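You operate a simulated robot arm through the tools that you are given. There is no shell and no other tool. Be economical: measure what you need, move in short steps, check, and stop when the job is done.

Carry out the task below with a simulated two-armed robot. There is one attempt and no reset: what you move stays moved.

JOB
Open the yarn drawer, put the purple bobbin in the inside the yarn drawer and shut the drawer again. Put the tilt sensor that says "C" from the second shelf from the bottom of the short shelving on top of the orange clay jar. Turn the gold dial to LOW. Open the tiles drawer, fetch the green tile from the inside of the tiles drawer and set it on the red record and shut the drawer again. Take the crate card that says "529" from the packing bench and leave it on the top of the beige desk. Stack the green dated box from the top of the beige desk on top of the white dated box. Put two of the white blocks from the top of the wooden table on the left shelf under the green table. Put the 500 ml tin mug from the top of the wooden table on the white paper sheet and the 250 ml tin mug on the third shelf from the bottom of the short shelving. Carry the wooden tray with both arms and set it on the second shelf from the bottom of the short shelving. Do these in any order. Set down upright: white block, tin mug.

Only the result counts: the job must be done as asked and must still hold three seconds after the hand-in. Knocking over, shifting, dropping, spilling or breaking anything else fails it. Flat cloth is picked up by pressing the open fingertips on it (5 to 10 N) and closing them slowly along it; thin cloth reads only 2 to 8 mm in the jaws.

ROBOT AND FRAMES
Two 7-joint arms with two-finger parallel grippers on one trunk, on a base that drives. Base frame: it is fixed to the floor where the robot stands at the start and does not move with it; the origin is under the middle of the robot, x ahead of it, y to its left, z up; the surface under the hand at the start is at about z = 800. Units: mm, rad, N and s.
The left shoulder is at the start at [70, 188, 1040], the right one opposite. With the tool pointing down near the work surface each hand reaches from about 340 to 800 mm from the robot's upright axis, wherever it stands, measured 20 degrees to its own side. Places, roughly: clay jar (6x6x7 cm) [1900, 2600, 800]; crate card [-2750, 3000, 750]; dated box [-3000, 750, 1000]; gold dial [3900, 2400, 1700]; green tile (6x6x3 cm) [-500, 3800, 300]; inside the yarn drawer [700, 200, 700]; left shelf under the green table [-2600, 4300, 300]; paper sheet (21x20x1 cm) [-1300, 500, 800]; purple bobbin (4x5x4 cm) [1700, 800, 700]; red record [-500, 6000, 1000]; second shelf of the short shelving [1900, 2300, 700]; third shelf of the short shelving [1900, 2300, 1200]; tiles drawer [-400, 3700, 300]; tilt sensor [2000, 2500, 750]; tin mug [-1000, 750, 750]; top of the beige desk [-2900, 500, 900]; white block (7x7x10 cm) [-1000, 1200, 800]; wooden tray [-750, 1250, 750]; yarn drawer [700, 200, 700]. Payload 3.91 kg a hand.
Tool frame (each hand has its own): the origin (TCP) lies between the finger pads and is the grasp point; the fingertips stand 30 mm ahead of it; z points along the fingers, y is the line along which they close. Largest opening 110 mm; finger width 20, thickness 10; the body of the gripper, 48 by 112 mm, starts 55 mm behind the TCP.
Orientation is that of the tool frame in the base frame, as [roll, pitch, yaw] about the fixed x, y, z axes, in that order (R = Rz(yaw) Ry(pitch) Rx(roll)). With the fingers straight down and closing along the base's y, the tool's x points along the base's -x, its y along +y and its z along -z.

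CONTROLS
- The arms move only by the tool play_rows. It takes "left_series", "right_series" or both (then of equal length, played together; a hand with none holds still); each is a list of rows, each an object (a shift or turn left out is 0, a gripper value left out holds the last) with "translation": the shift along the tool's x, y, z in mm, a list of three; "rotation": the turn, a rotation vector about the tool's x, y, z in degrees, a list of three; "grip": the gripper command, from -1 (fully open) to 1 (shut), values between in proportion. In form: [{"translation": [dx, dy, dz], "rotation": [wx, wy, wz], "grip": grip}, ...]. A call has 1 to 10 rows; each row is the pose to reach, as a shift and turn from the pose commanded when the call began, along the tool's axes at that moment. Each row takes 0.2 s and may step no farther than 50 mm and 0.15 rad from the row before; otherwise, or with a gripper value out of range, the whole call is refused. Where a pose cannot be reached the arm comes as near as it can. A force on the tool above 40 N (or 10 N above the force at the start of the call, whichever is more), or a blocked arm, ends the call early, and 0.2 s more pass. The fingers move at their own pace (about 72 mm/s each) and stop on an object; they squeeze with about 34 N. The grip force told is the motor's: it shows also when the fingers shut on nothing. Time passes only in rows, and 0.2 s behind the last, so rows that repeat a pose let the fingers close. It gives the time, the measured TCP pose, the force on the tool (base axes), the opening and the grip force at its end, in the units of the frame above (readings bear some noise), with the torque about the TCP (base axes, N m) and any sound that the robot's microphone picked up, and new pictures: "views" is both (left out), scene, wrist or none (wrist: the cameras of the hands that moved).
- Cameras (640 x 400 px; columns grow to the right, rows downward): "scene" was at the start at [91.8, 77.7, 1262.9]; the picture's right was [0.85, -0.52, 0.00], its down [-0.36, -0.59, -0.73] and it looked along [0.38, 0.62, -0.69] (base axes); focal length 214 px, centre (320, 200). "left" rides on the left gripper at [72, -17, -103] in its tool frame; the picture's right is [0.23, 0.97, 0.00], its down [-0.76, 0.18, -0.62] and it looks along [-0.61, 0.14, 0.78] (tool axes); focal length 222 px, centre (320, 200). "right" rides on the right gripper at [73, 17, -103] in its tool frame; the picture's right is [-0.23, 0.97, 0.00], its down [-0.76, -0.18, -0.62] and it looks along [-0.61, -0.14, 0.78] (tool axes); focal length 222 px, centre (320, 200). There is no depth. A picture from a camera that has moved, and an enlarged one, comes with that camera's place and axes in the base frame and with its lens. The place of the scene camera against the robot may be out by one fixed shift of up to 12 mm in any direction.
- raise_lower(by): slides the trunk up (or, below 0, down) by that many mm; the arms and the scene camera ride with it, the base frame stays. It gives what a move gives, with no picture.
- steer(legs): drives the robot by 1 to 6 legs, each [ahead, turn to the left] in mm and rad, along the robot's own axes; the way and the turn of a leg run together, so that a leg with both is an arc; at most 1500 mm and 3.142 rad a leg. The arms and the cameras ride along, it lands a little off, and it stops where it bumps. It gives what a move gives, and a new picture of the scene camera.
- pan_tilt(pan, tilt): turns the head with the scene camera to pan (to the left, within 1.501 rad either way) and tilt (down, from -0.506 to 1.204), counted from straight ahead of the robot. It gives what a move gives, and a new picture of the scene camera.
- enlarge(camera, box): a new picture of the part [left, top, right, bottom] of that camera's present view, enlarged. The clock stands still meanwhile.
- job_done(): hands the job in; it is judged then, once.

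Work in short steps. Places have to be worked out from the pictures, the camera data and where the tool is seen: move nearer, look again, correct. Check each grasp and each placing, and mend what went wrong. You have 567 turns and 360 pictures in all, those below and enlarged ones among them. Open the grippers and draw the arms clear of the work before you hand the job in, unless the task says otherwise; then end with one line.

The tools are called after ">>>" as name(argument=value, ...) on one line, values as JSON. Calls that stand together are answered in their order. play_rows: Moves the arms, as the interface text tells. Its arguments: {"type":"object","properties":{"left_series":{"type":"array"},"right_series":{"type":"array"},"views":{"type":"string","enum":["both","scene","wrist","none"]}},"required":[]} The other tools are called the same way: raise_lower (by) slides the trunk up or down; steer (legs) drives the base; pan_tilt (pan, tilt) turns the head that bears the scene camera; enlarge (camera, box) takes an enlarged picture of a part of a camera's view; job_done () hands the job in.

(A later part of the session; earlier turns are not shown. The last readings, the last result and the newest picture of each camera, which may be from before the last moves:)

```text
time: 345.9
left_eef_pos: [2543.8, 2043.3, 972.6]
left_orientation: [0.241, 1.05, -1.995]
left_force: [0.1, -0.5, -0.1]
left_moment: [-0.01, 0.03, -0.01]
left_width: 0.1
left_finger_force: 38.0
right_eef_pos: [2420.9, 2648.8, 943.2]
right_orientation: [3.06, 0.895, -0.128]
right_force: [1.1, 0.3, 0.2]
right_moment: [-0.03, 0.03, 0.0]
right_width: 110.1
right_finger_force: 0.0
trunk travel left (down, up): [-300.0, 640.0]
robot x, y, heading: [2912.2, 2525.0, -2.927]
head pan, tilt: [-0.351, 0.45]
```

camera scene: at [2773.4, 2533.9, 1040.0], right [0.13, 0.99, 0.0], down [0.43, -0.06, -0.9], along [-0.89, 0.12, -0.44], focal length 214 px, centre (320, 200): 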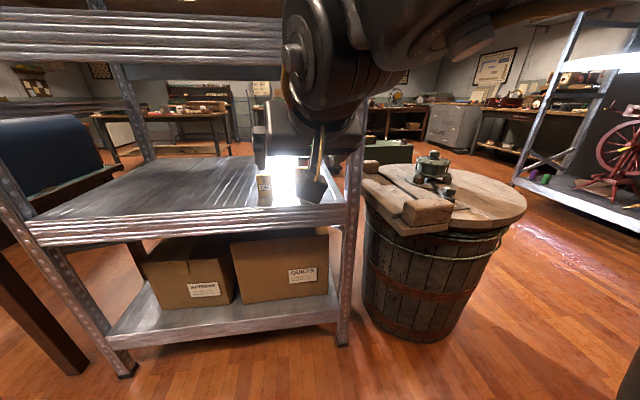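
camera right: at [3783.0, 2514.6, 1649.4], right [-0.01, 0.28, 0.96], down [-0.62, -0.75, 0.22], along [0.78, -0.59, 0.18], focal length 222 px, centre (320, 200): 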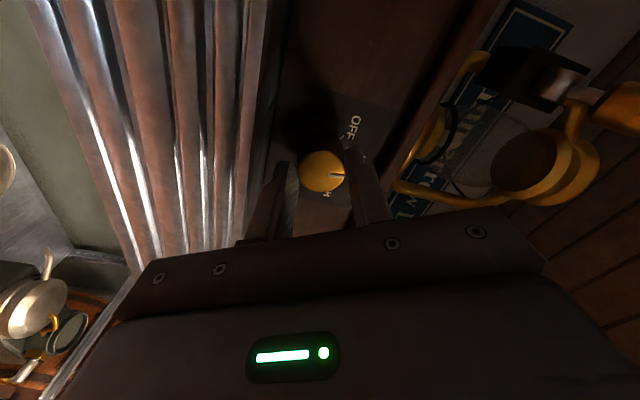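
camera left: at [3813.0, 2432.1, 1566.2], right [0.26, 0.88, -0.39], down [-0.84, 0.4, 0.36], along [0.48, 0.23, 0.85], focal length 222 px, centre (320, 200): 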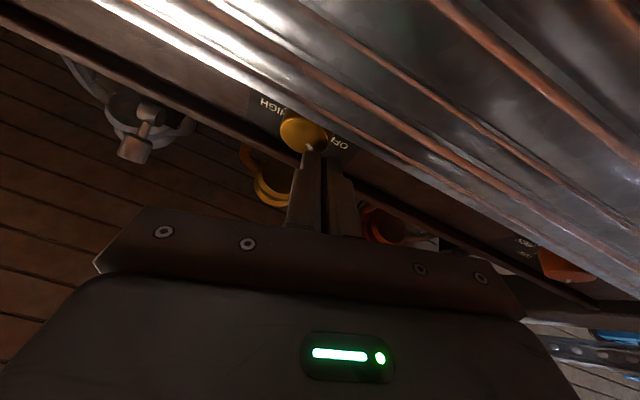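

Drive in 255 mm.

>>> steer(legs=[[255, 0]])

>>> enlarge(camera="right", box=[0, 0, 640, 400])

```text
time: 347.8
left_eef_pos: [2297.9, 1987.9, 971.5]
left_orientation: [0.243, 1.049, -1.992]
left_force: [0.9, -0.4, 0.2]
left_moment: [-0.04, -0.03, 0.0]
left_width: 0.0
left_finger_force: 38.1
right_eef_pos: [2172.7, 2593.6, 943.6]
right_orientation: [3.06, 0.894, -0.124]
right_force: [-0.6, 0.1, 1.0]
right_moment: [0.01, 0.02, -0.01]
right_width: 110.2
right_finger_force: 0.3
trunk travel left (down, up): [-300.0, 640.0]
robot x, y, heading: [2668.5, 2469.4, -2.922]
head pan, tilt: [-0.351, 0.45]
camera scene: at [2526.3, 2479.1, 1039.9], right [0.13, 0.99, 0.0], down [0.43, -0.06, -0.9], along [-0.89, 0.12, -0.44], focal length 214 px, centre (320, 200)
```

scene: 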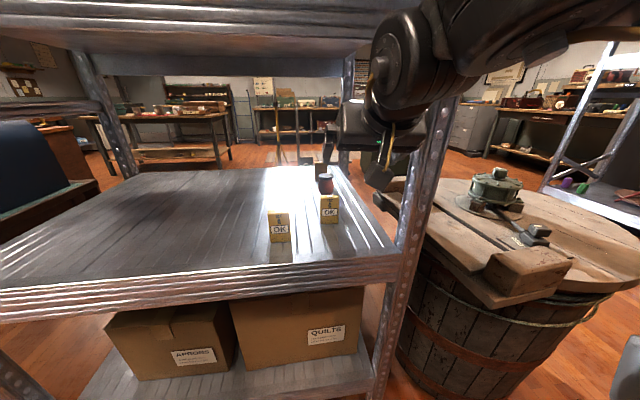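

```text
1.00 times, centred on (320, 200) of right (not enlarged: the box is as wide or as high as the picture)
camera zoom: at [2297.6, 2569.9, 951.3], right [-0.2, -0.95, 0.23], down [0.03, 0.23, 0.97], along [-0.98, 0.2, -0.02], focal length 222 px, centre (320, 200)
```

zoom: 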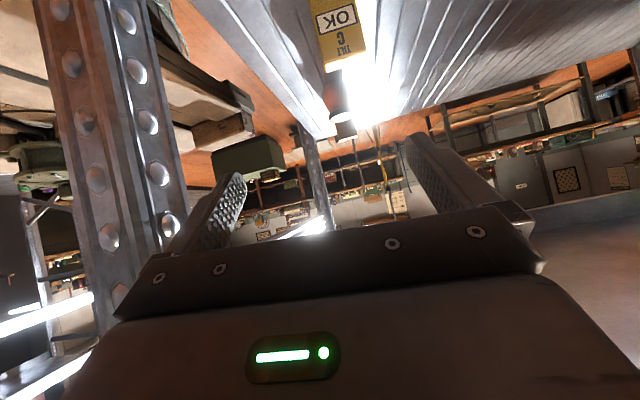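

C is centred at about (2035, 2567), top ~810. Descend along a line to 70 % of the way, then look.

>>> play_rows(right_series=[{"translation": [9, 7, 38], "grip": -0.55}, {"translation": [18, 12, 76]}, {"translation": [26, 18, 114]}, {"translation": [34, 22, 150]}], views="both")

```text
time: 348.8
left_eef_pos: [2298.5, 1987.2, 972.1]
left_orientation: [0.243, 1.048, -1.993]
left_force: [-1.0, 0.7, -0.7]
left_moment: [-0.02, 0.03, 0.0]
left_width: 0.0
left_finger_force: 37.8
right_eef_pos: [2076.5, 2570.8, 823.7]
right_orientation: [3.058, 0.894, -0.127]
right_force: [-0.4, 0.8, 0.0]
right_moment: [0.01, 0.03, 0.0]
right_width: 85.5
right_finger_force: 0.0
trunk travel left (down, up): [-300.0, 640.0]
robot x, y, heading: [2666.0, 2471.5, -2.924]
head pan, tilt: [-0.351, 0.45]
camera scene: at [2526.3, 2479.4, 1039.9], right [0.13, 0.99, 0.0], down [0.43, -0.06, -0.9], along [-0.89, 0.12, -0.44], focal length 214 px, centre (320, 200)
camera right: at [2200.5, 2547.4, 830.9], right [-0.2, -0.95, 0.23], down [0.03, 0.23, 0.97], along [-0.98, 0.2, -0.02], focal length 222 px, centre (320, 200)
```

scene: 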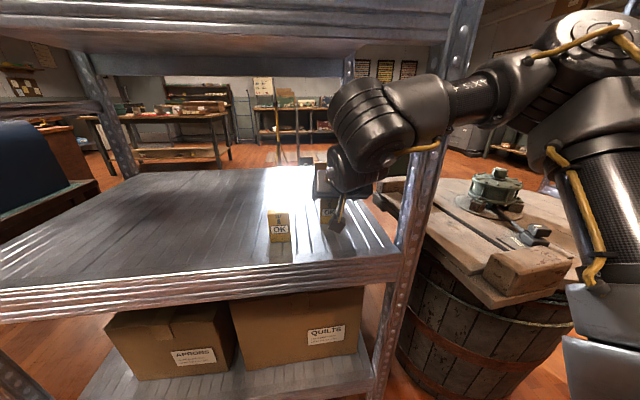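
right: 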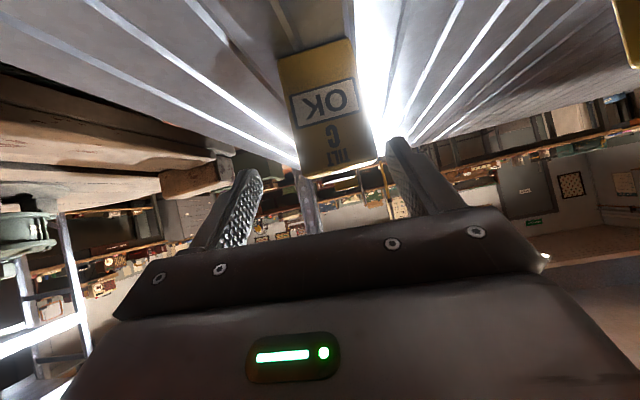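

C is between the fingers: front face x≈2059, y≈2559, height 75. Finish the approach.

>>> play_rows(right_series=[{"translation": [6, 4, 17]}, {"translation": [12, 8, 35]}, {"translation": [18, 10, 52]}], views="wrist")

```text
time: 349.6
left_eef_pos: [2298.8, 1987.4, 972.2]
left_orientation: [0.239, 1.048, -1.994]
left_force: [0.7, -0.9, -0.9]
left_moment: [0.03, 0.0, 0.03]
left_width: 0.0
left_finger_force: 37.5
right_eef_pos: [2048.6, 2558.5, 780.4]
right_orientation: [3.059, 0.899, -0.123]
right_force: [-0.9, 0.1, 0.0]
right_moment: [-0.01, 0.0, -0.01]
right_width: 85.2
right_finger_force: 0.1
trunk travel left (down, up): [-300.0, 640.0]
robot x, y, heading: [2669.4, 2471.6, -2.917]
head pan, tilt: [-0.351, 0.45]
camera right: at [2173.0, 2535.0, 788.1], right [-0.2, -0.95, 0.23], down [0.03, 0.23, 0.97], along [-0.98, 0.2, -0.02], focal length 222 px, centre (320, 200)
```

right: 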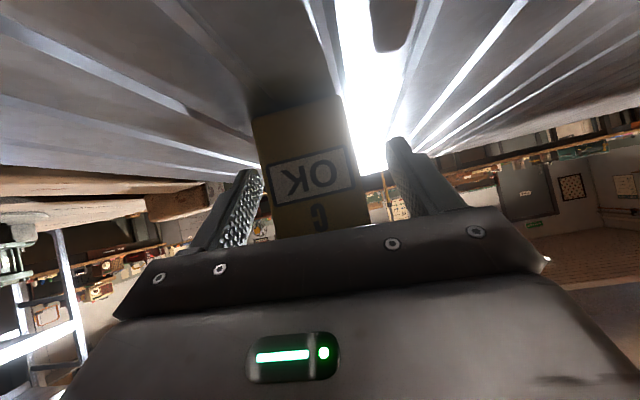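

Sensor well between the fingers. Close gently and lift.

>>> play_rows(right_series=[{"grip": -0.3}, {"grip": -0.1}, {"grip": 0.1}, {"grip": 0.4}, {"grip": 1}, {"grip": 1}], views="wrist")

```text
time: 350.9
left_eef_pos: [2298.5, 1987.0, 973.6]
left_orientation: [0.239, 1.051, -1.993]
left_force: [0.2, 0.9, -0.2]
left_moment: [-0.01, -0.01, 0.02]
left_width: 0.0
left_finger_force: 37.8
right_eef_pos: [2049.0, 2558.1, 778.9]
right_orientation: [3.058, 0.898, -0.123]
right_force: [-1.2, 1.1, 1.8]
right_moment: [0.13, -0.05, 0.03]
right_width: 45.6
right_finger_force: 34.1
trunk travel left (down, up): [-300.0, 640.0]
robot x, y, heading: [2669.1, 2470.5, -2.922]
head pan, tilt: [-0.351, 0.45]
camera right: at [2173.0, 2535.0, 788.1], right [-0.2, -0.95, 0.23], down [0.03, 0.23, 0.97], along [-0.98, 0.2, -0.02], focal length 222 px, centre (320, 200)
```

right: 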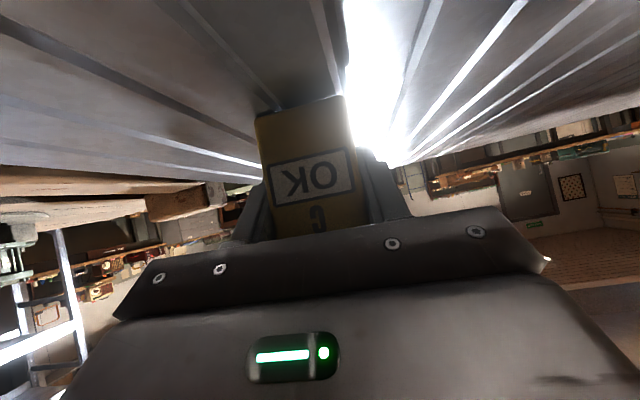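

Held (45.6 mm). Lift straight up 110 mm.

>>> play_rows(right_series=[{"translation": [-15, 1, -12]}, {"translation": [-43, 3, -34]}, {"translation": [-71, 5, -57]}, {"translation": [-86, 6, -69]}], views="scene")

```text
time: 351.9
left_eef_pos: [2299.8, 1985.8, 971.9]
left_orientation: [0.238, 1.049, -1.997]
left_force: [-0.6, -1.0, 0.2]
left_moment: [0.0, 0.01, 0.0]
left_width: 0.2
left_finger_force: 38.1
right_eef_pos: [2047.8, 2560.4, 889.3]
right_orientation: [3.058, 0.897, -0.122]
right_force: [0.2, 0.0, -0.3]
right_moment: [0.04, 0.04, 0.01]
right_width: 45.6
right_finger_force: 33.7
trunk travel left (down, up): [-300.0, 640.0]
robot x, y, heading: [2667.0, 2470.6, -2.923]
head pan, tilt: [-0.351, 0.45]
camera scene: at [2528.3, 2478.8, 1040.2], right [0.13, 0.99, 0.0], down [0.43, -0.06, -0.9], along [-0.89, 0.12, -0.43], focal length 214 px, centre (320, 200)
```

scene: 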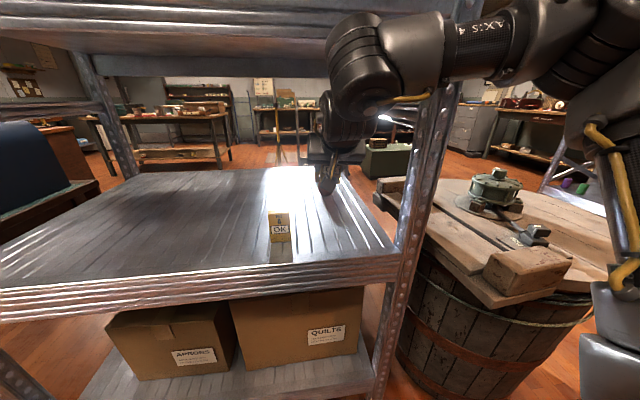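

Wrist is near the lip of the shelf above (z≈1100), so I lower 22 mm, then drive 85 mm further in.

>>> play_rows(right_series=[{"translation": [9, 0, 7]}, {"translation": [17, -1, 14]}], views="none")

>>> steer(legs=[[85, 0]])

>>> enlarge(camera="right", box=[0, 0, 640, 400])

```text
time: 352.6
left_eef_pos: [2298.7, 1988.5, 972.3]
left_orientation: [0.241, 1.047, -1.994]
left_force: [-1.1, -0.6, 0.6]
left_moment: [-0.01, -0.01, 0.01]
left_width: 0.1
left_finger_force: 37.9
right_eef_pos: [2047.8, 2561.0, 866.4]
right_orientation: [3.06, 0.896, -0.123]
right_force: [-0.1, -0.1, -0.4]
right_moment: [0.03, 0.0, -0.01]
right_width: 45.7
right_finger_force: 34.0
trunk travel left (down, up): [-300.0, 640.0]
robot x, y, heading: [2668.9, 2470.4, -2.923]
head pan, tilt: [-0.351, 0.45]
```

```text
time: 353.7
left_eef_pos: [2240.6, 1974.7, 980.7]
left_orientation: [0.213, 1.041, -2.02]
left_force: [-0.2, -1.3, -0.3]
left_moment: [0.01, -0.01, -0.01]
left_width: 0.0
left_finger_force: 37.7
right_eef_pos: [1999.7, 2545.5, 879.4]
right_orientation: [3.075, 0.925, -0.09]
right_force: [-0.2, 0.2, -0.8]
right_moment: [-0.01, 0.02, 0.02]
right_width: 45.5
right_finger_force: 34.1
trunk travel left (down, up): [-300.0, 640.0]
robot x, y, heading: [2600.0, 2457.3, -2.946]
head pan, tilt: [-0.351, 0.45]
stopped in leg 1: the robot was blocked; the commanded pose is now the measured one
camera scene: at [2474.9, 2469.7, 1042.6], right [0.15, 0.99, 0.0], down [0.42, -0.07, -0.91], along [-0.9, 0.14, -0.42], focal length 214 px, centre (320, 200)
```

scene: 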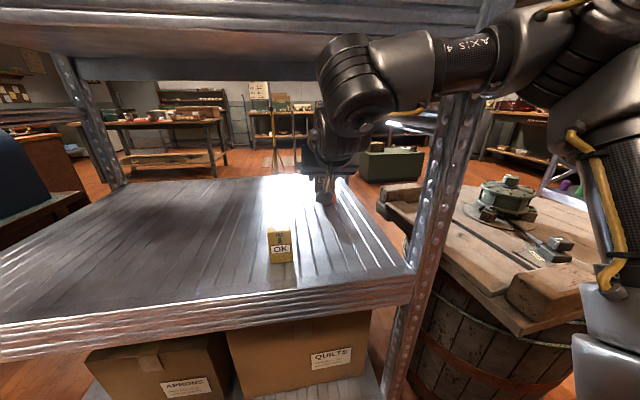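

```text
1.00 times, centred on (320, 200) of right (not enlarged: the box is as wide or as high as the picture)
camera zoom: at [2126.0, 2524.7, 883.9], right [-0.17, -0.96, 0.22], down [0.05, 0.22, 0.98], along [-0.98, 0.18, 0.01], focal length 222 px, centre (320, 200)
```

zoom: 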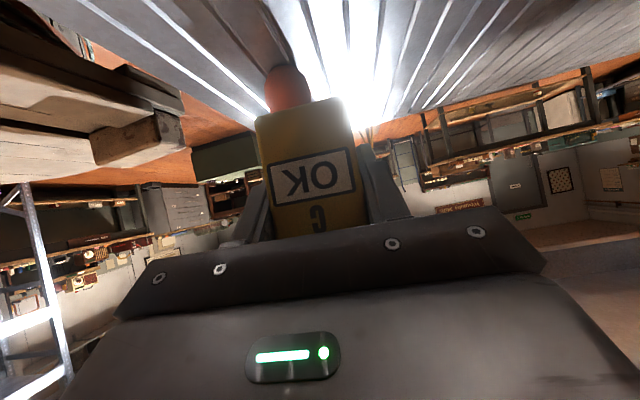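

Blocked (right forearm against the post, most likely). The jar is better reached from the west side with the right hand. I back out carrying the sensor upright.

>>> steer(legs=[[-380, 0]])

```text
time: 356.1
left_eef_pos: [2604.3, 2050.6, 973.5]
left_orientation: [0.237, 1.046, -1.988]
left_force: [0.6, -0.2, -0.3]
left_moment: [0.04, 0.0, 0.01]
left_width: 0.2
left_finger_force: 37.4
right_eef_pos: [2357.4, 2618.2, 868.2]
right_orientation: [3.078, 0.901, -0.084]
right_force: [0.5, 0.1, -0.3]
right_moment: [0.0, 0.02, 0.02]
right_width: 45.5
right_finger_force: 33.3
trunk travel left (down, up): [-300.0, 640.0]
robot x, y, heading: [2972.0, 2533.2, -2.931]
head pan, tilt: [-0.351, 0.45]
camera scene: at [2832.5, 2544.3, 1040.1], right [0.14, 0.99, 0.0], down [0.43, -0.06, -0.9], along [-0.89, 0.12, -0.43], focal length 214 px, centre (320, 200)
```

scene: 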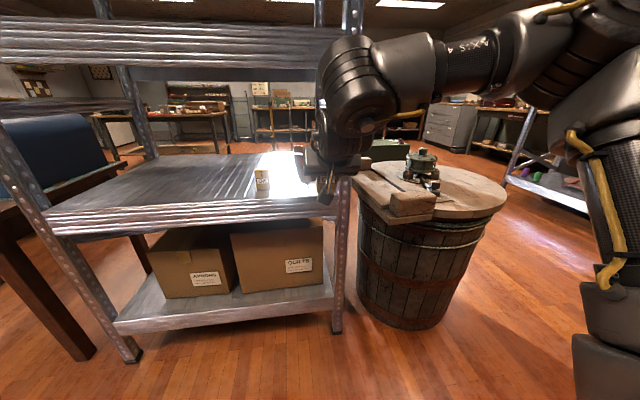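

Drive around the north end of the shelving to its west side.

>>> steer(legs=[[0, -1.781], [1500, 0], [0, 1.571], [1500, 0], [560, 0]])

```text
time: 381.8
left_eef_pos: [441.9, 3521.4, 974.0]
left_orientation: [0.239, 1.047, -2.164]
left_force: [-0.3, 0.3, -1.1]
left_moment: [-0.02, 0.01, 0.0]
left_width: 0.0
left_finger_force: 38.0
right_eef_pos: [301.1, 4125.3, 868.8]
right_orientation: [3.075, 0.9, -0.26]
right_force: [-0.2, 0.7, 0.1]
right_moment: [0.01, -0.01, 0.01]
right_width: 45.3
right_finger_force: 33.8
trunk travel left (down, up): [-300.0, 640.0]
robot x, y, heading: [893.9, 3932.7, -3.102]
head pan, tilt: [-0.351, 0.45]
camera scene: at [753.6, 3969.4, 1039.9], right [0.31, 0.95, 0.0], down [0.41, -0.13, -0.9], along [-0.86, 0.28, -0.44], focal length 214 px, centre (320, 200)
```

scene: 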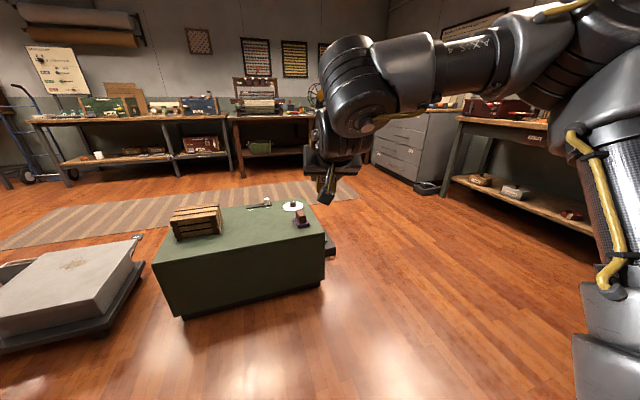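

Now south along the west side and turn to face the shelf.

>>> steer(legs=[[0, 1.531], [1165, 0], [0, 1.571]])

>>> pan_tilt(pan=-0.15, tilt=0.3)

```text
time: 395.2
left_eef_pos: [1340.2, 3119.4, 971.5]
left_orientation: [0.237, 1.049, 0.872]
left_force: [0.5, -0.7, -0.7]
left_moment: [0.03, 0.0, 0.03]
left_width: 0.0
left_finger_force: 37.7
right_eef_pos: [1417.9, 2505.8, 866.3]
right_orientation: [3.076, 0.904, 2.775]
right_force: [0.0, 0.9, -0.8]
right_moment: [0.01, 0.02, 0.03]
right_width: 45.3
right_finger_force: 33.9
trunk travel left (down, up): [-300.0, 640.0]
robot x, y, heading: [846.5, 2754.4, -0.067]
head pan, tilt: [-0.351, 0.45]
camera scene: at [982.5, 2722.3, 1040.0], right [-0.41, -0.91, 0.0], down [-0.4, 0.18, -0.9], along [0.82, -0.37, -0.44], focal length 214 px, centre (320, 200)
```

scene: 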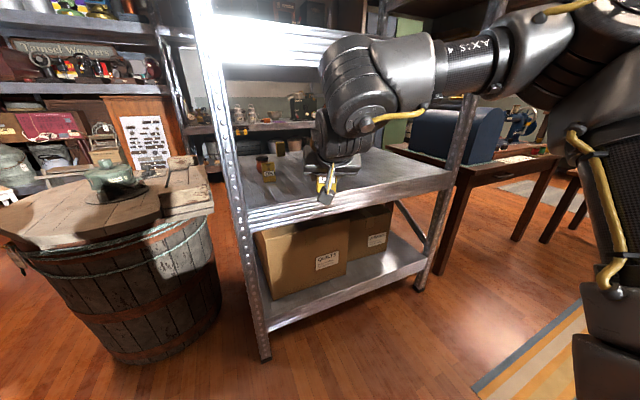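

```text
time: 396.0
left_eef_pos: [1338.4, 3120.6, 973.0]
left_orientation: [0.237, 1.05, 0.871]
left_force: [-0.2, 0.7, 0.5]
left_moment: [0.0, -0.01, 0.02]
left_width: 0.0
left_finger_force: 37.4
right_eef_pos: [1417.1, 2506.0, 868.0]
right_orientation: [3.077, 0.901, 2.772]
right_force: [-0.2, 0.6, -1.1]
right_moment: [-0.01, 0.01, 0.02]
right_width: 45.3
right_finger_force: 33.8
trunk travel left (down, up): [-300.0, 640.0]
robot x, y, heading: [846.8, 2754.5, -0.068]
head pan, tilt: [-0.15, 0.3]
camera scene: at [989.7, 2739.2, 1053.9], right [-0.22, -0.98, 0.0], down [-0.29, 0.06, -0.96], along [0.93, -0.21, -0.3], focal length 214 px, centre (320, 200)
```

scene: 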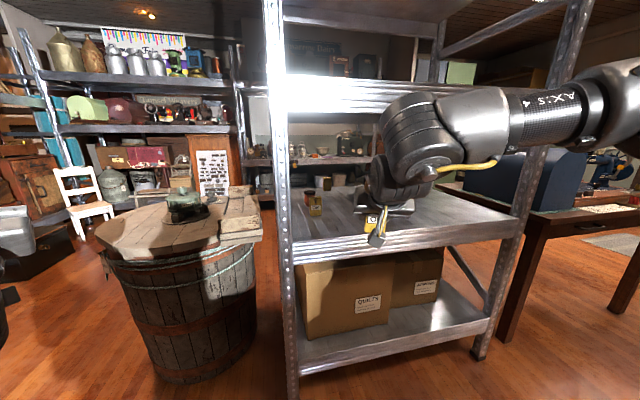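

The west side view shows sensor B in front of the jar; I must pass above it. I extend the right arm forward 140 mm (so the elbow stays outside the shelf) and yaw it to +x.

>>> play_rows(right_series=[{"translation": [-14, 7, 17], "rotation": [-2.2, 0, -1.7]}, {"translation": [-27, 15, 35], "rotation": [-4.4, 0, -3.5]}, {"translation": [-40, 22, 52], "rotation": [-6.6, 0, -5.2]}, {"translation": [-54, 29, 70], "rotation": [-8.8, 0, -7]}, {"translation": [-67, 36, 87], "rotation": [-11, 0, -8.7]}, {"translation": [-81, 44, 105], "rotation": [-13.3, 0.7, -10.5]}], views="scene")

```text
time: 397.4
left_eef_pos: [1339.8, 3120.7, 973.4]
left_orientation: [0.24, 1.051, 0.871]
left_force: [0.0, -0.1, -0.2]
left_moment: [-0.03, -0.03, 0.02]
left_width: 0.0
left_finger_force: 38.0
right_eef_pos: [1480.2, 2592.5, 834.8]
right_orientation: [3.061, 0.911, 3.019]
right_force: [-0.2, -0.5, -1.0]
right_moment: [-0.04, -0.01, -0.01]
right_width: 45.5
right_finger_force: 34.3
right hand out of reach, approached as far as the arm can: row 2, 3, 4, 5, 6
trunk travel left (down, up): [-300.0, 640.0]
robot x, y, heading: [848.1, 2752.8, -0.068]
head pan, tilt: [-0.15, 0.3]
camera scene: at [990.0, 2739.3, 1053.9], right [-0.22, -0.98, 0.0], down [-0.29, 0.06, -0.96], along [0.93, -0.21, -0.3], focal length 214 px, centre (320, 200)
```

scene: 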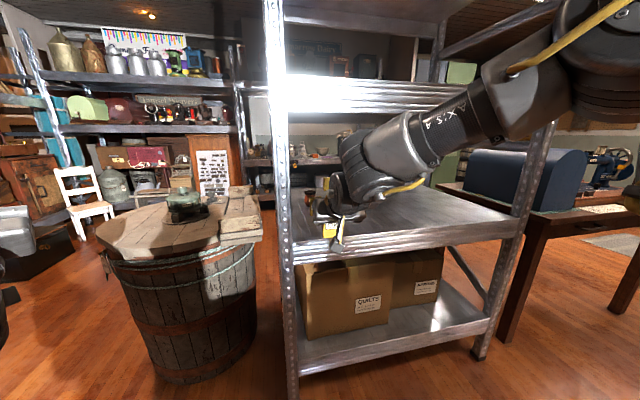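

From the west the right elbow would foul the shelf above. The left arm (elbow low, level) suits the job from the east. I'll carry C back east, set it near the east edge, and use the left hand for the jar.

>>> steer(legs=[[-100, 0], [0, 1.639], [1250, 0], [0, -1.571], [1500, 0], [650, 0]])

```text
time: 422.3
left_eef_pos: [3376.1, 4250.6, 972.4]
left_orientation: [0.239, 1.049, 0.872]
left_force: [0.0, 0.0, -0.7]
left_moment: [0.0, -0.04, -0.02]
left_width: 0.0
left_finger_force: 37.4
right_eef_pos: [3515.3, 3724.1, 835.6]
right_orientation: [3.059, 0.911, 3.021]
right_force: [-0.1, -0.2, -1.0]
right_moment: [0.02, 0.0, 0.0]
right_width: 45.6
right_finger_force: 34.1
trunk travel left (down, up): [-300.0, 640.0]
robot x, y, heading: [2884.0, 3888.7, -0.069]
head pan, tilt: [-0.15, 0.3]
camera scene: at [3025.8, 3869.5, 1053.8], right [-0.22, -0.98, 0.0], down [-0.29, 0.06, -0.96], along [0.93, -0.21, -0.3], focal length 214 px, centre (320, 200)
```

scene: 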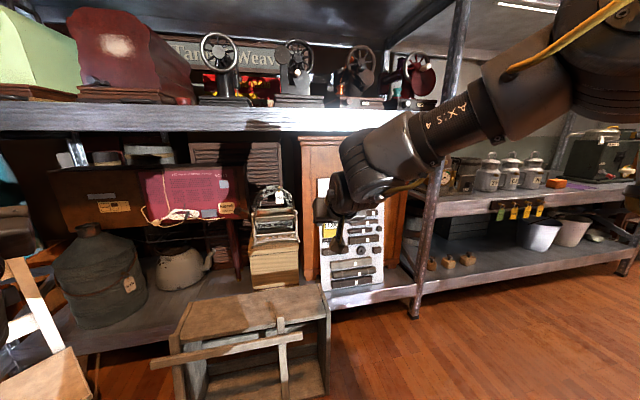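

>>> steer(legs=[[0, -1.502], [1500, 0], [60, 0], [0, -1.4]])

>>> pan_tilt(pan=-0.2, tilt=0.45)

```text
time: 437.2
left_eef_pos: [2517.2, 1869.0, 973.1]
left_orientation: [0.238, 1.049, -1.981]
left_force: [-1.1, 0.6, -0.3]
left_moment: [-0.02, 0.02, 0.02]
left_width: 0.1
left_finger_force: 37.9
right_eef_pos: [2231.7, 2332.2, 835.0]
right_orientation: [3.06, 0.912, 0.167]
right_force: [0.7, -0.7, -0.8]
right_moment: [0.03, 0.0, -0.05]
right_width: 45.5
right_finger_force: 34.3
trunk travel left (down, up): [-300.0, 640.0]
robot x, y, heading: [2881.3, 2356.0, -2.922]
head pan, tilt: [-0.15, 0.3]
camera scene: at [2738.2, 2347.2, 1053.9], right [-0.07, 1.0, 0.0], down [0.3, 0.02, -0.96], along [-0.95, -0.07, -0.3], focal length 214 px, centre (320, 200)
```

scene: 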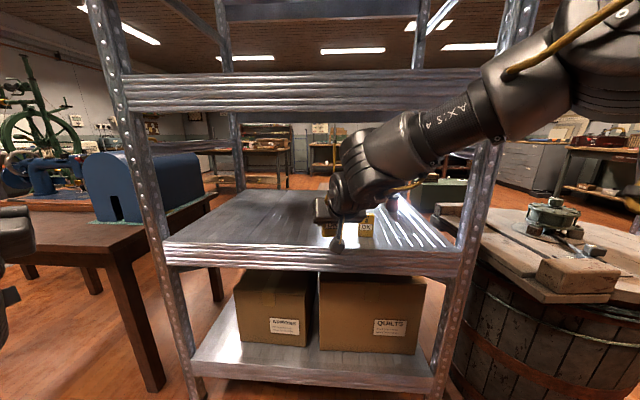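

```text
time: 437.9
left_eef_pos: [2516.9, 1868.3, 973.8]
left_orientation: [0.239, 1.049, -1.981]
left_force: [-0.8, 0.3, -0.2]
left_moment: [0.0, 0.0, -0.02]
left_width: 0.1
left_finger_force: 38.0
right_eef_pos: [2232.0, 2332.4, 835.4]
right_orientation: [3.06, 0.913, 0.169]
right_force: [0.3, -0.6, -0.6]
right_moment: [0.0, 0.01, -0.01]
right_width: 45.7
right_finger_force: 34.4
trunk travel left (down, up): [-300.0, 640.0]
robot x, y, heading: [2882.8, 2359.2, -2.921]
head pan, tilt: [-0.201, 0.45]
camera scene: at [2739.6, 2351.7, 1040.0], right [-0.02, 1.0, 0.0], down [0.43, 0.01, -0.9], along [-0.9, -0.02, -0.43], focal length 214 px, centre (320, 200)
```

scene: 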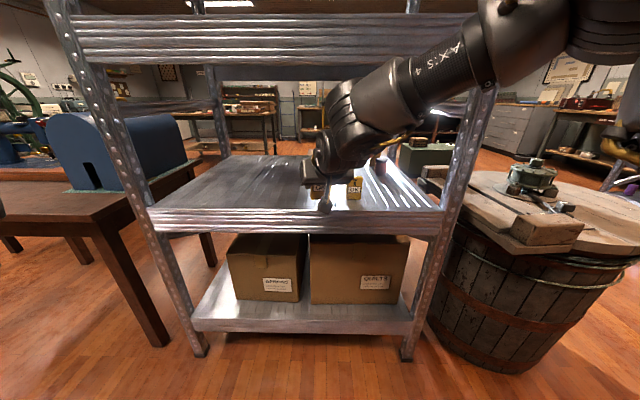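

Drive 80 mm in, then lower the sensor to the shelf near its east edge.

>>> steer(legs=[[80, 0]])

>>> play_rows(right_series=[{"translation": [12, 0, 9]}, {"translation": [23, -1, 18]}, {"translation": [31, -2, 25]}, {"translation": [36, -2, 28]}, {"translation": [40, -2, 31]}, {"translation": [44, -2, 34]}, {"translation": [48, -2, 37]}], views="wrist")

```text
time: 439.0
left_eef_pos: [2439.8, 1853.5, 974.0]
left_orientation: [0.239, 1.049, -1.982]
left_force: [-0.4, 0.0, 0.3]
left_moment: [-0.06, 0.0, 0.01]
left_width: 0.2
left_finger_force: 37.7
right_eef_pos: [2154.1, 2317.0, 833.5]
right_orientation: [3.06, 0.91, 0.168]
right_force: [-0.3, 0.3, -1.1]
right_moment: [0.04, 0.02, -0.01]
right_width: 45.4
right_finger_force: 33.6
trunk travel left (down, up): [-300.0, 640.0]
robot x, y, heading: [2804.5, 2341.9, -2.919]
head pan, tilt: [-0.201, 0.45]
camera scene: at [2663.1, 2334.7, 1039.8], right [-0.02, 1.0, 0.0], down [0.44, 0.01, -0.9], along [-0.9, -0.02, -0.44], focal length 214 px, centre (320, 200)
```

scene: 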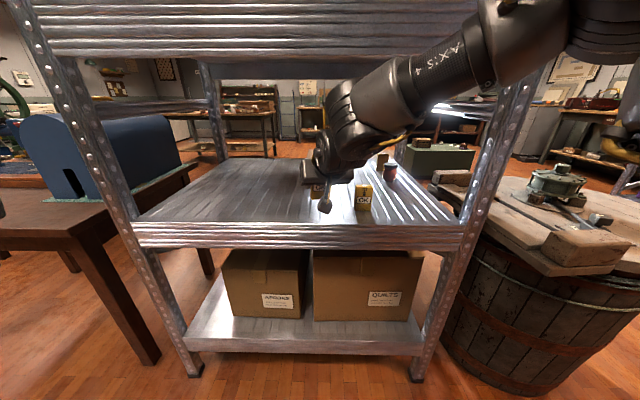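

```text
time: 440.6
left_eef_pos: [2443.0, 1852.7, 974.1]
left_orientation: [0.233, 1.048, -1.987]
left_force: [0.1, -0.1, 0.0]
left_moment: [-0.01, 0.01, 0.01]
left_width: 0.0
left_finger_force: 37.4
right_eef_pos: [2155.8, 2315.5, 780.3]
right_orientation: [3.055, 0.923, 0.163]
right_force: [-3.4, 1.2, 27.5]
right_moment: [0.79, -0.2, 0.11]
right_width: 45.5
right_finger_force: 33.7
trunk travel left (down, up): [-300.0, 640.0]
robot x, y, heading: [2804.1, 2341.7, -2.92]
head pan, tilt: [-0.201, 0.45]
camera right: at [2282.0, 2329.2, 785.5], right [0.09, -0.97, 0.23], down [-0.01, 0.23, 0.97], along [-1.0, -0.09, 0.01], focal length 222 px, centre (320, 200)
```

right: 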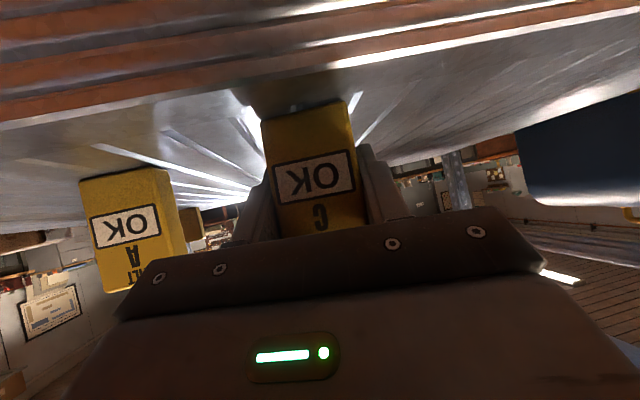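

Touched down at TCP z 780. Open and withdraw along the tool axis.

>>> play_rows(right_series=[{"translation": [-1, 0, -1], "grip": 0.05}, {"translation": [-1, 0, -1], "grip": -0.3}, {"translation": [-1, 0, -1], "grip": -0.3}, {"translation": [-1, 0, -40]}, {"translation": [-1, 0, -85]}, {"translation": [-1, 0, -130]}], views="none")

>>> steer(legs=[[-180, 0]])

>>> enlarge(camera="scene", box=[260, 130, 420, 230])

```text
time: 442.0
left_eef_pos: [2440.8, 1854.0, 974.7]
left_orientation: [0.237, 1.046, -1.983]
left_force: [0.5, 0.8, 0.7]
left_moment: [0.0, 0.0, 0.02]
left_width: 0.0
left_finger_force: 37.2
right_eef_pos: [2256.6, 2342.9, 856.7]
right_orientation: [3.059, 0.913, 0.166]
right_force: [-0.1, 0.5, 0.4]
right_moment: [0.0, -0.02, 0.02]
right_width: 71.7
right_finger_force: 0.0
trunk travel left (down, up): [-300.0, 640.0]
robot x, y, heading: [2804.5, 2340.2, -2.921]
head pan, tilt: [-0.201, 0.45]
```

```text
time: 443.5
left_eef_pos: [2621.5, 1892.9, 973.6]
left_orientation: [0.235, 1.046, -1.984]
left_force: [-0.1, 0.9, 0.7]
left_moment: [0.04, 0.03, -0.01]
left_width: 0.0
left_finger_force: 38.1
right_eef_pos: [2434.2, 2381.9, 856.2]
right_orientation: [3.06, 0.912, 0.169]
right_force: [-1.0, 0.4, -0.5]
right_moment: [0.02, -0.01, 0.0]
right_width: 71.6
right_finger_force: 0.0
trunk travel left (down, up): [-300.0, 640.0]
robot x, y, heading: [2984.4, 2383.0, -2.923]
head pan, tilt: [-0.201, 0.45]
camera scene: at [2844.2, 2375.2, 1040.2], right [-0.02, 1.0, 0.0], down [0.43, 0.01, -0.9], along [-0.9, -0.02, -0.43], focal length 214 px, centre (320, 200)
```

scene: 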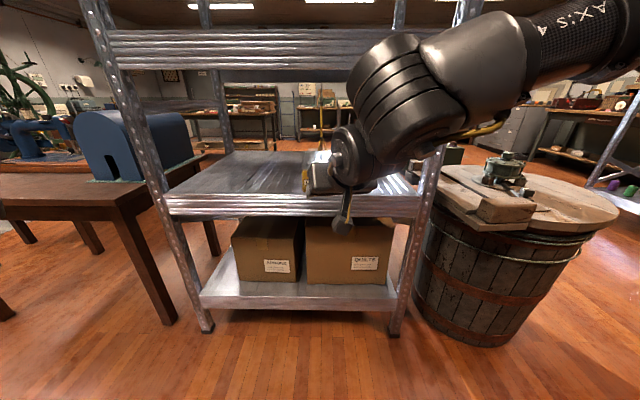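

```text
4.00 times, centred on (340, 180) of scene
camera zoom: at [2844.2, 2375.2, 1040.2], right [-0.02, 1.0, 0.0], down [0.43, 0.01, -0.9], along [-0.9, -0.02, -0.43], focal length 858 px, centre (240, 280)
```

zoom: 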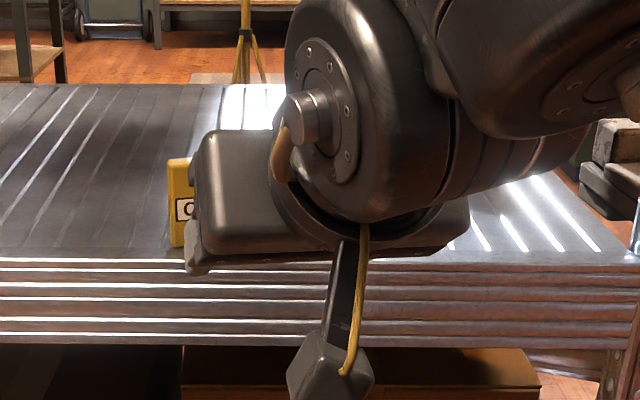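

C stands near the edge. Now tuck the right arm back (tool-down, to the right), raise the trunk 210 mm, then prepare the left hand.

>>> play_rows(right_series=[{"translation": [4, -20, -30], "rotation": [0, 7, 0]}, {"translation": [7, -41, -60], "rotation": [0, 14, 0]}, {"translation": [11, -61, -90], "rotation": [0, 21, 0]}, {"translation": [15, -81, -120], "rotation": [0, 29, 0]}, {"translation": [19, -102, -150], "rotation": [0, 37, 0]}, {"translation": [22, -122, -180], "rotation": [0, 45, 0]}, {"translation": [26, -142, -210], "rotation": [0, 52, 0]}], views="none")

>>> raise_lower(by=210)

```text
time: 445.1
left_eef_pos: [2619.2, 1891.5, 973.7]
left_orientation: [0.238, 1.049, -1.98]
left_force: [0.2, -0.1, 0.4]
left_moment: [0.0, -0.01, -0.01]
left_width: 0.1
left_finger_force: 37.8
right_eef_pos: [2546.5, 2446.7, 866.9]
right_orientation: [3.088, 0.003, 0.228]
right_force: [-0.2, 0.0, -0.8]
right_moment: [0.02, 0.01, -0.01]
right_width: 71.5
right_finger_force: 0.1
right hand out of reach, approached as far as the arm can: row 3, 4, 5, 6, 7
trunk travel left (down, up): [-300.0, 640.0]
robot x, y, heading: [2987.0, 2378.3, -2.919]
head pan, tilt: [-0.201, 0.45]
```

```text
time: 447.3
left_eef_pos: [2619.9, 1891.1, 1183.0]
left_orientation: [0.238, 1.05, -1.982]
left_force: [0.2, 0.0, 0.1]
left_moment: [0.03, 0.0, -0.03]
left_width: 0.0
left_finger_force: 37.7
right_eef_pos: [2547.5, 2444.0, 1076.3]
right_orientation: [3.087, 0.003, 0.228]
right_force: [0.4, -0.4, -0.3]
right_moment: [0.0, -0.01, 0.0]
right_width: 71.6
right_finger_force: 0.0
trunk travel left (down, up): [-510.0, 430.0]
robot x, y, heading: [2986.6, 2379.6, -2.915]
head pan, tilt: [-0.201, 0.45]
```

>>> play_rows(right_series=[{"translation": [12, -30, 0], "rotation": [0, 0, 6]}, {"translation": [24, -60, 0], "rotation": [0, 0, 12]}, {"translation": [36, -90, 0], "rotation": [0, 0, 18]}, {"translation": [48, -120, 0], "rotation": [0, 0, 24]}, {"translation": [60, -149, 0], "rotation": [0, 0, 30]}], left_series=[{"translation": [0, 0, -10]}, {"translation": [20, 0, -20]}, {"translation": [40, 0, -30]}, {"translation": [70, 0, -30]}, {"translation": [110, 0, -30]}], views="none")

```text
time: 448.5
left_eef_pos: [2613.2, 1834.0, 1094.9]
left_orientation: [0.232, 1.053, -1.987]
left_force: [0.3, -0.1, -0.7]
left_moment: [-0.08, 0.04, 0.01]
left_width: 0.0
left_finger_force: 37.2
left hand out of reach, approached as far as the arm can: row 1, 2, 3, 4, 5
right_eef_pos: [2571.4, 2602.8, 1065.7]
right_orientation: [3.096, -0.02, -0.295]
right_force: [0.4, -1.5, -1.3]
right_moment: [0.04, 0.01, 0.03]
right_width: 71.4
right_finger_force: 0.1
trunk travel left (down, up): [-510.0, 430.0]
robot x, y, heading: [2982.9, 2379.2, -2.923]
head pan, tilt: [-0.201, 0.45]
```

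Bring the left hand inward, down and straight ahead.

>>> play_rows(left_series=[{"translation": [6, -26, -20], "rotation": [4, 3, -2]}, {"translation": [11, -52, -40], "rotation": [8, 6, -4]}, {"translation": [17, -77, -60], "rotation": [12, 9, -7]}, {"translation": [23, -103, -80], "rotation": [16, 12, -9]}, {"translation": [28, -129, -100], "rotation": [20, 15, -11]}, {"translation": [34, -155, -120], "rotation": [25, 19, -13]}, {"translation": [40, -180, -140], "rotation": [29, 22, -16]}, {"translation": [45, -206, -160], "rotation": [33, 25, -18]}], views="none")

```text
time: 450.3
left_eef_pos: [2515.9, 2048.0, 954.1]
left_orientation: [-0.89, 1.526, 2.573]
left_force: [-0.2, 0.4, -0.4]
left_moment: [-0.02, 0.02, 0.0]
left_width: 0.1
left_finger_force: 38.1
left hand out of reach, approached as far as the arm can: row 2, 3, 4, 5, 6, 7, 8
right_eef_pos: [2568.2, 2605.4, 1064.5]
right_orientation: [3.091, -0.027, -0.294]
right_force: [-0.6, -0.7, 0.6]
right_moment: [-0.04, -0.02, -0.01]
right_width: 71.5
right_finger_force: 0.1
trunk travel left (down, up): [-510.0, 430.0]
robot x, y, heading: [2986.8, 2378.8, -2.923]
head pan, tilt: [-0.201, 0.45]
```

The left hand now points level at the sensor's facing. Next lower the trunk 175 mm and reposition the base for C.

>>> raise_lower(by=-175)

>>> steer(legs=[[0, -1.588], [340, 0], [0, 1.588], [120, 0]])

```text
time: 452.3
left_eef_pos: [2518.0, 2048.3, 780.8]
left_orientation: [-0.845, 1.526, 2.619]
left_force: [-0.9, -0.1, 0.5]
left_moment: [-0.03, 0.03, -0.03]
left_width: 0.0
left_finger_force: 37.6
right_eef_pos: [2572.0, 2604.3, 889.7]
right_orientation: [3.093, -0.022, -0.295]
right_force: [-0.5, -0.5, -0.1]
right_moment: [0.0, -0.01, -0.01]
right_width: 71.3
right_finger_force: 0.1
trunk travel left (down, up): [-335.0, 605.0]
robot x, y, heading: [2988.0, 2379.7, -2.916]
head pan, tilt: [-0.201, 0.45]
```

```text
time: 462.9
left_eef_pos: [2313.2, 2366.4, 780.2]
left_orientation: [-0.869, 1.526, 2.579]
left_force: [1.1, -0.8, -0.2]
left_moment: [-0.02, 0.0, -0.02]
left_width: 0.0
left_finger_force: 37.7
right_eef_pos: [2373.9, 2923.8, 889.7]
right_orientation: [3.093, -0.024, -0.311]
right_force: [-0.5, 0.0, -0.6]
right_moment: [0.03, -0.03, -0.02]
right_width: 71.4
right_finger_force: 0.1
trunk travel left (down, up): [-335.0, 605.0]
robot x, y, heading: [2785.0, 2696.9, -2.933]
head pan, tilt: [-0.201, 0.45]
camera scene: at [2642.7, 2690.2, 1074.8], right [-0.01, 1.0, 0.0], down [0.44, 0.0, -0.9], along [-0.9, 0.0, -0.44], focal length 214 px, centre (320, 200)
```

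scene: 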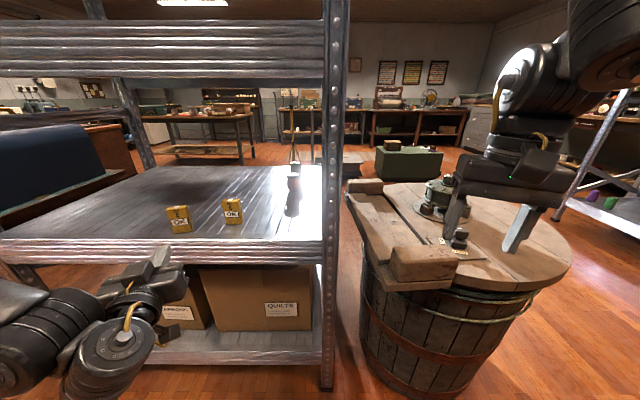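

Raise the right hand for clearance over the barrel gear, and open the left gripper.

>>> play_rows(right_series=[{"translation": [0, 0, -40]}, {"translation": [0, 0, -80]}, {"translation": [0, 0, -80]}], left_series=[{"grip": -0.5}, {"grip": -0.5}, {"grip": -0.5}], views="wrist")

```text
time: 463.7
left_eef_pos: [2314.2, 2367.0, 780.9]
left_orientation: [-0.849, 1.526, 2.598]
left_force: [-0.1, -0.3, -0.1]
left_moment: [0.0, 0.01, -0.03]
left_width: 82.4
left_finger_force: 0.0
right_eef_pos: [2398.2, 2901.7, 933.5]
right_orientation: [3.094, -0.022, -0.31]
right_force: [1.0, 0.4, -0.7]
right_moment: [0.01, 0.02, -0.01]
right_width: 71.7
right_finger_force: 0.1
right hand out of reach, approached as far as the arm can: row 1, 2, 3
trunk travel left (down, up): [-335.0, 605.0]
robot x, y, heading: [2786.6, 2696.2, -2.935]
head pan, tilt: [-0.201, 0.45]
camera right: at [2460.2, 2870.3, 1038.2], right [-0.52, -0.86, 0.04], down [-0.67, 0.44, 0.6], along [-0.53, 0.28, -0.8], focal length 222 px, centre (320, 200)
camera left: at [2404.0, 2417.0, 706.7], right [0.28, -0.92, -0.26], down [0.68, 0.0, 0.74], along [-0.68, -0.39, 0.63], focal length 222 px, centre (320, 200)
```

right: 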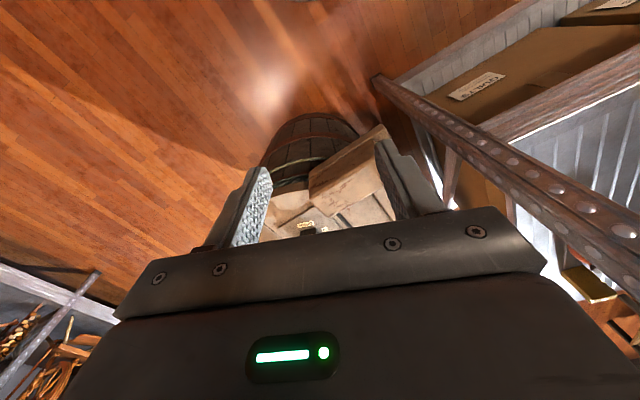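
left: 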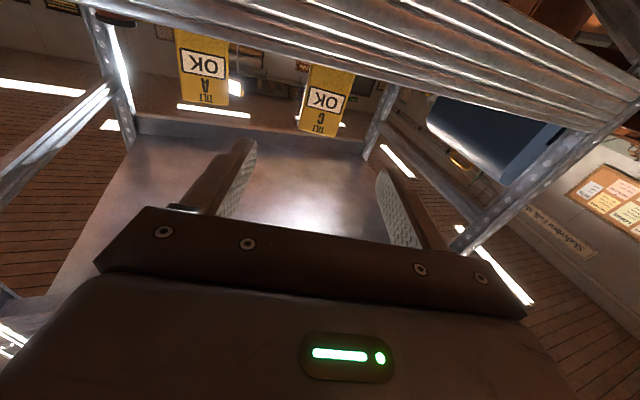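

C is straight along the tool axis, 160 mm ahead. Advance with the arm.

>>> play_rows(left_series=[{"translation": [0, 0, 40]}, {"translation": [0, 0, 80]}, {"translation": [0, 0, 120]}], views="wrist")

```text
time: 464.5
left_eef_pos: [2203.5, 2329.7, 783.9]
left_orientation: [-0.858, 1.524, 2.592]
left_force: [-0.2, -0.5, -0.5]
left_moment: [0.02, 0.0, -0.01]
left_width: 82.5
left_finger_force: 0.1
right_eef_pos: [2397.7, 2901.4, 932.5]
right_orientation: [3.092, -0.023, -0.311]
right_force: [0.1, 0.3, -0.4]
right_moment: [0.06, 0.01, -0.01]
right_width: 71.3
right_finger_force: 0.0
trunk travel left (down, up): [-335.0, 605.0]
robot x, y, heading: [2783.6, 2693.9, -2.933]
head pan, tilt: [-0.201, 0.45]
camera left: at [2293.5, 2378.5, 709.9], right [0.28, -0.92, -0.26], down [0.68, 0.0, 0.74], along [-0.68, -0.39, 0.63], focal length 222 px, centre (320, 200)
```

left: 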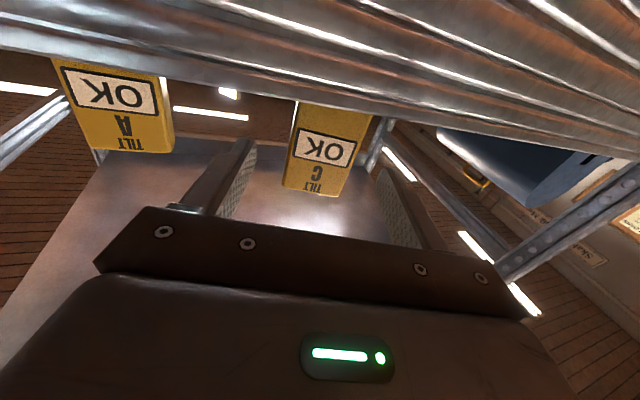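

>>> play_rows(left_series=[{"translation": [3, 0, 20]}, {"translation": [5, 0, 42]}, {"translation": [5, 0, 42], "grip": -0.2}, {"translation": [5, 0, 42], "grip": 0.05}, {"translation": [5, 0, 42], "grip": 0.4}, {"translation": [5, 0, 42], "grip": 1}, {"translation": [5, 0, 42], "grip": 1}], views="wrist")

```text
time: 466.1
left_eef_pos: [2160.2, 2317.7, 780.8]
left_orientation: [-0.843, 1.522, 2.606]
left_force: [0.3, -1.0, 1.9]
left_moment: [-0.11, -0.02, 0.01]
left_width: 45.4
left_finger_force: 34.1
right_eef_pos: [2397.7, 2902.3, 933.7]
right_orientation: [3.093, -0.023, -0.31]
right_force: [-0.8, -0.2, 0.3]
right_moment: [-0.01, -0.02, -0.01]
right_width: 71.5
right_finger_force: 0.0
trunk travel left (down, up): [-335.0, 605.0]
robot x, y, heading: [2787.3, 2696.8, -2.932]
head pan, tilt: [-0.201, 0.45]
camera left: at [2250.4, 2367.0, 706.0], right [0.28, -0.92, -0.26], down [0.68, 0.0, 0.74], along [-0.68, -0.39, 0.63], focal length 222 px, centre (320, 200)
```

left: 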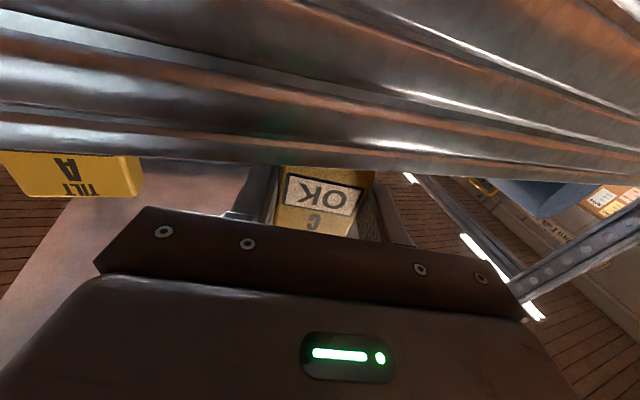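

Left hand holds C (45.4 mm). Raise the trunk 140 mm, back out, and re-approach on heading 2.9 toward the jar.

>>> raise_lower(by=140)

>>> steer(legs=[[-250, 0], [0, 1.21], [196, 0], [0, -1.66]])

>>> pan_tilt(pan=0.1, tilt=0.45)

```text
time: 467.8
left_eef_pos: [2159.9, 2317.6, 920.1]
left_orientation: [-0.855, 1.524, 2.593]
left_force: [0.3, -0.1, -1.4]
left_moment: [-0.03, 0.0, -0.01]
left_width: 45.5
left_finger_force: 33.9
right_eef_pos: [2397.8, 2902.8, 1072.1]
right_orientation: [3.092, -0.023, -0.311]
right_force: [-0.1, -0.2, 0.6]
right_moment: [0.0, -0.02, 0.0]
right_width: 71.3
right_finger_force: 0.1
trunk travel left (down, up): [-475.0, 465.0]
robot x, y, heading: [2786.3, 2693.3, -2.939]
head pan, tilt: [-0.201, 0.45]
```

```text
time: 477.8
left_eef_pos: [2265.9, 2505.7, 919.6]
left_orientation: [-0.847, 1.523, 2.122]
left_force: [-0.4, 0.3, -1.6]
left_moment: [0.03, -0.02, 0.01]
left_width: 45.6
left_finger_force: 33.0
right_eef_pos: [2744.4, 2916.4, 1073.0]
right_orientation: [3.094, -0.021, -0.788]
right_force: [-0.4, 0.2, 0.3]
right_moment: [-0.02, -0.03, 0.01]
right_width: 71.4
right_finger_force: 0.0
trunk travel left (down, up): [-475.0, 465.0]
robot x, y, heading: [2993.3, 2553.9, 2.871]
head pan, tilt: [-0.201, 0.45]
camera scene: at [2862.8, 2615.4, 1215.0], right [0.45, 0.89, 0.0], down [0.39, -0.2, -0.9], along [-0.8, 0.41, -0.44], focal length 214 px, centre (320, 200)
```

scene: 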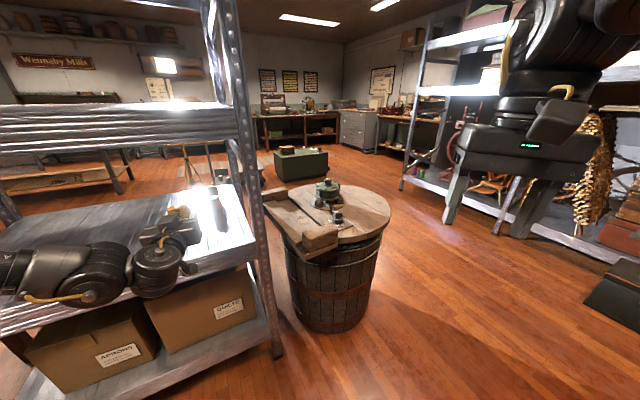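

```text
time: 478.6
left_eef_pos: [2265.7, 2505.6, 920.1]
left_orientation: [-0.852, 1.524, 2.118]
left_force: [-0.8, 0.4, -0.7]
left_moment: [-0.01, 0.01, 0.02]
left_width: 45.3
left_finger_force: 33.6
right_eef_pos: [2743.7, 2916.8, 1073.7]
right_orientation: [3.091, -0.022, -0.788]
right_force: [-0.1, -0.2, -0.2]
right_moment: [0.02, 0.0, -0.01]
right_width: 71.5
right_finger_force: 0.0
trunk travel left (down, up): [-475.0, 465.0]
robot x, y, heading: [2992.6, 2553.9, 2.876]
head pan, tilt: [0.099, 0.45]
camera scene: at [2854.1, 2589.2, 1215.0], right [0.17, 0.99, 0.0], down [0.43, -0.07, -0.9], along [-0.89, 0.15, -0.44], focal length 214 px, centre (320, 200)
```

scene: 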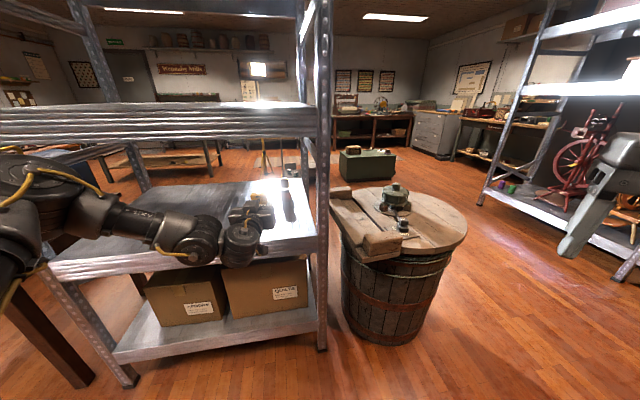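

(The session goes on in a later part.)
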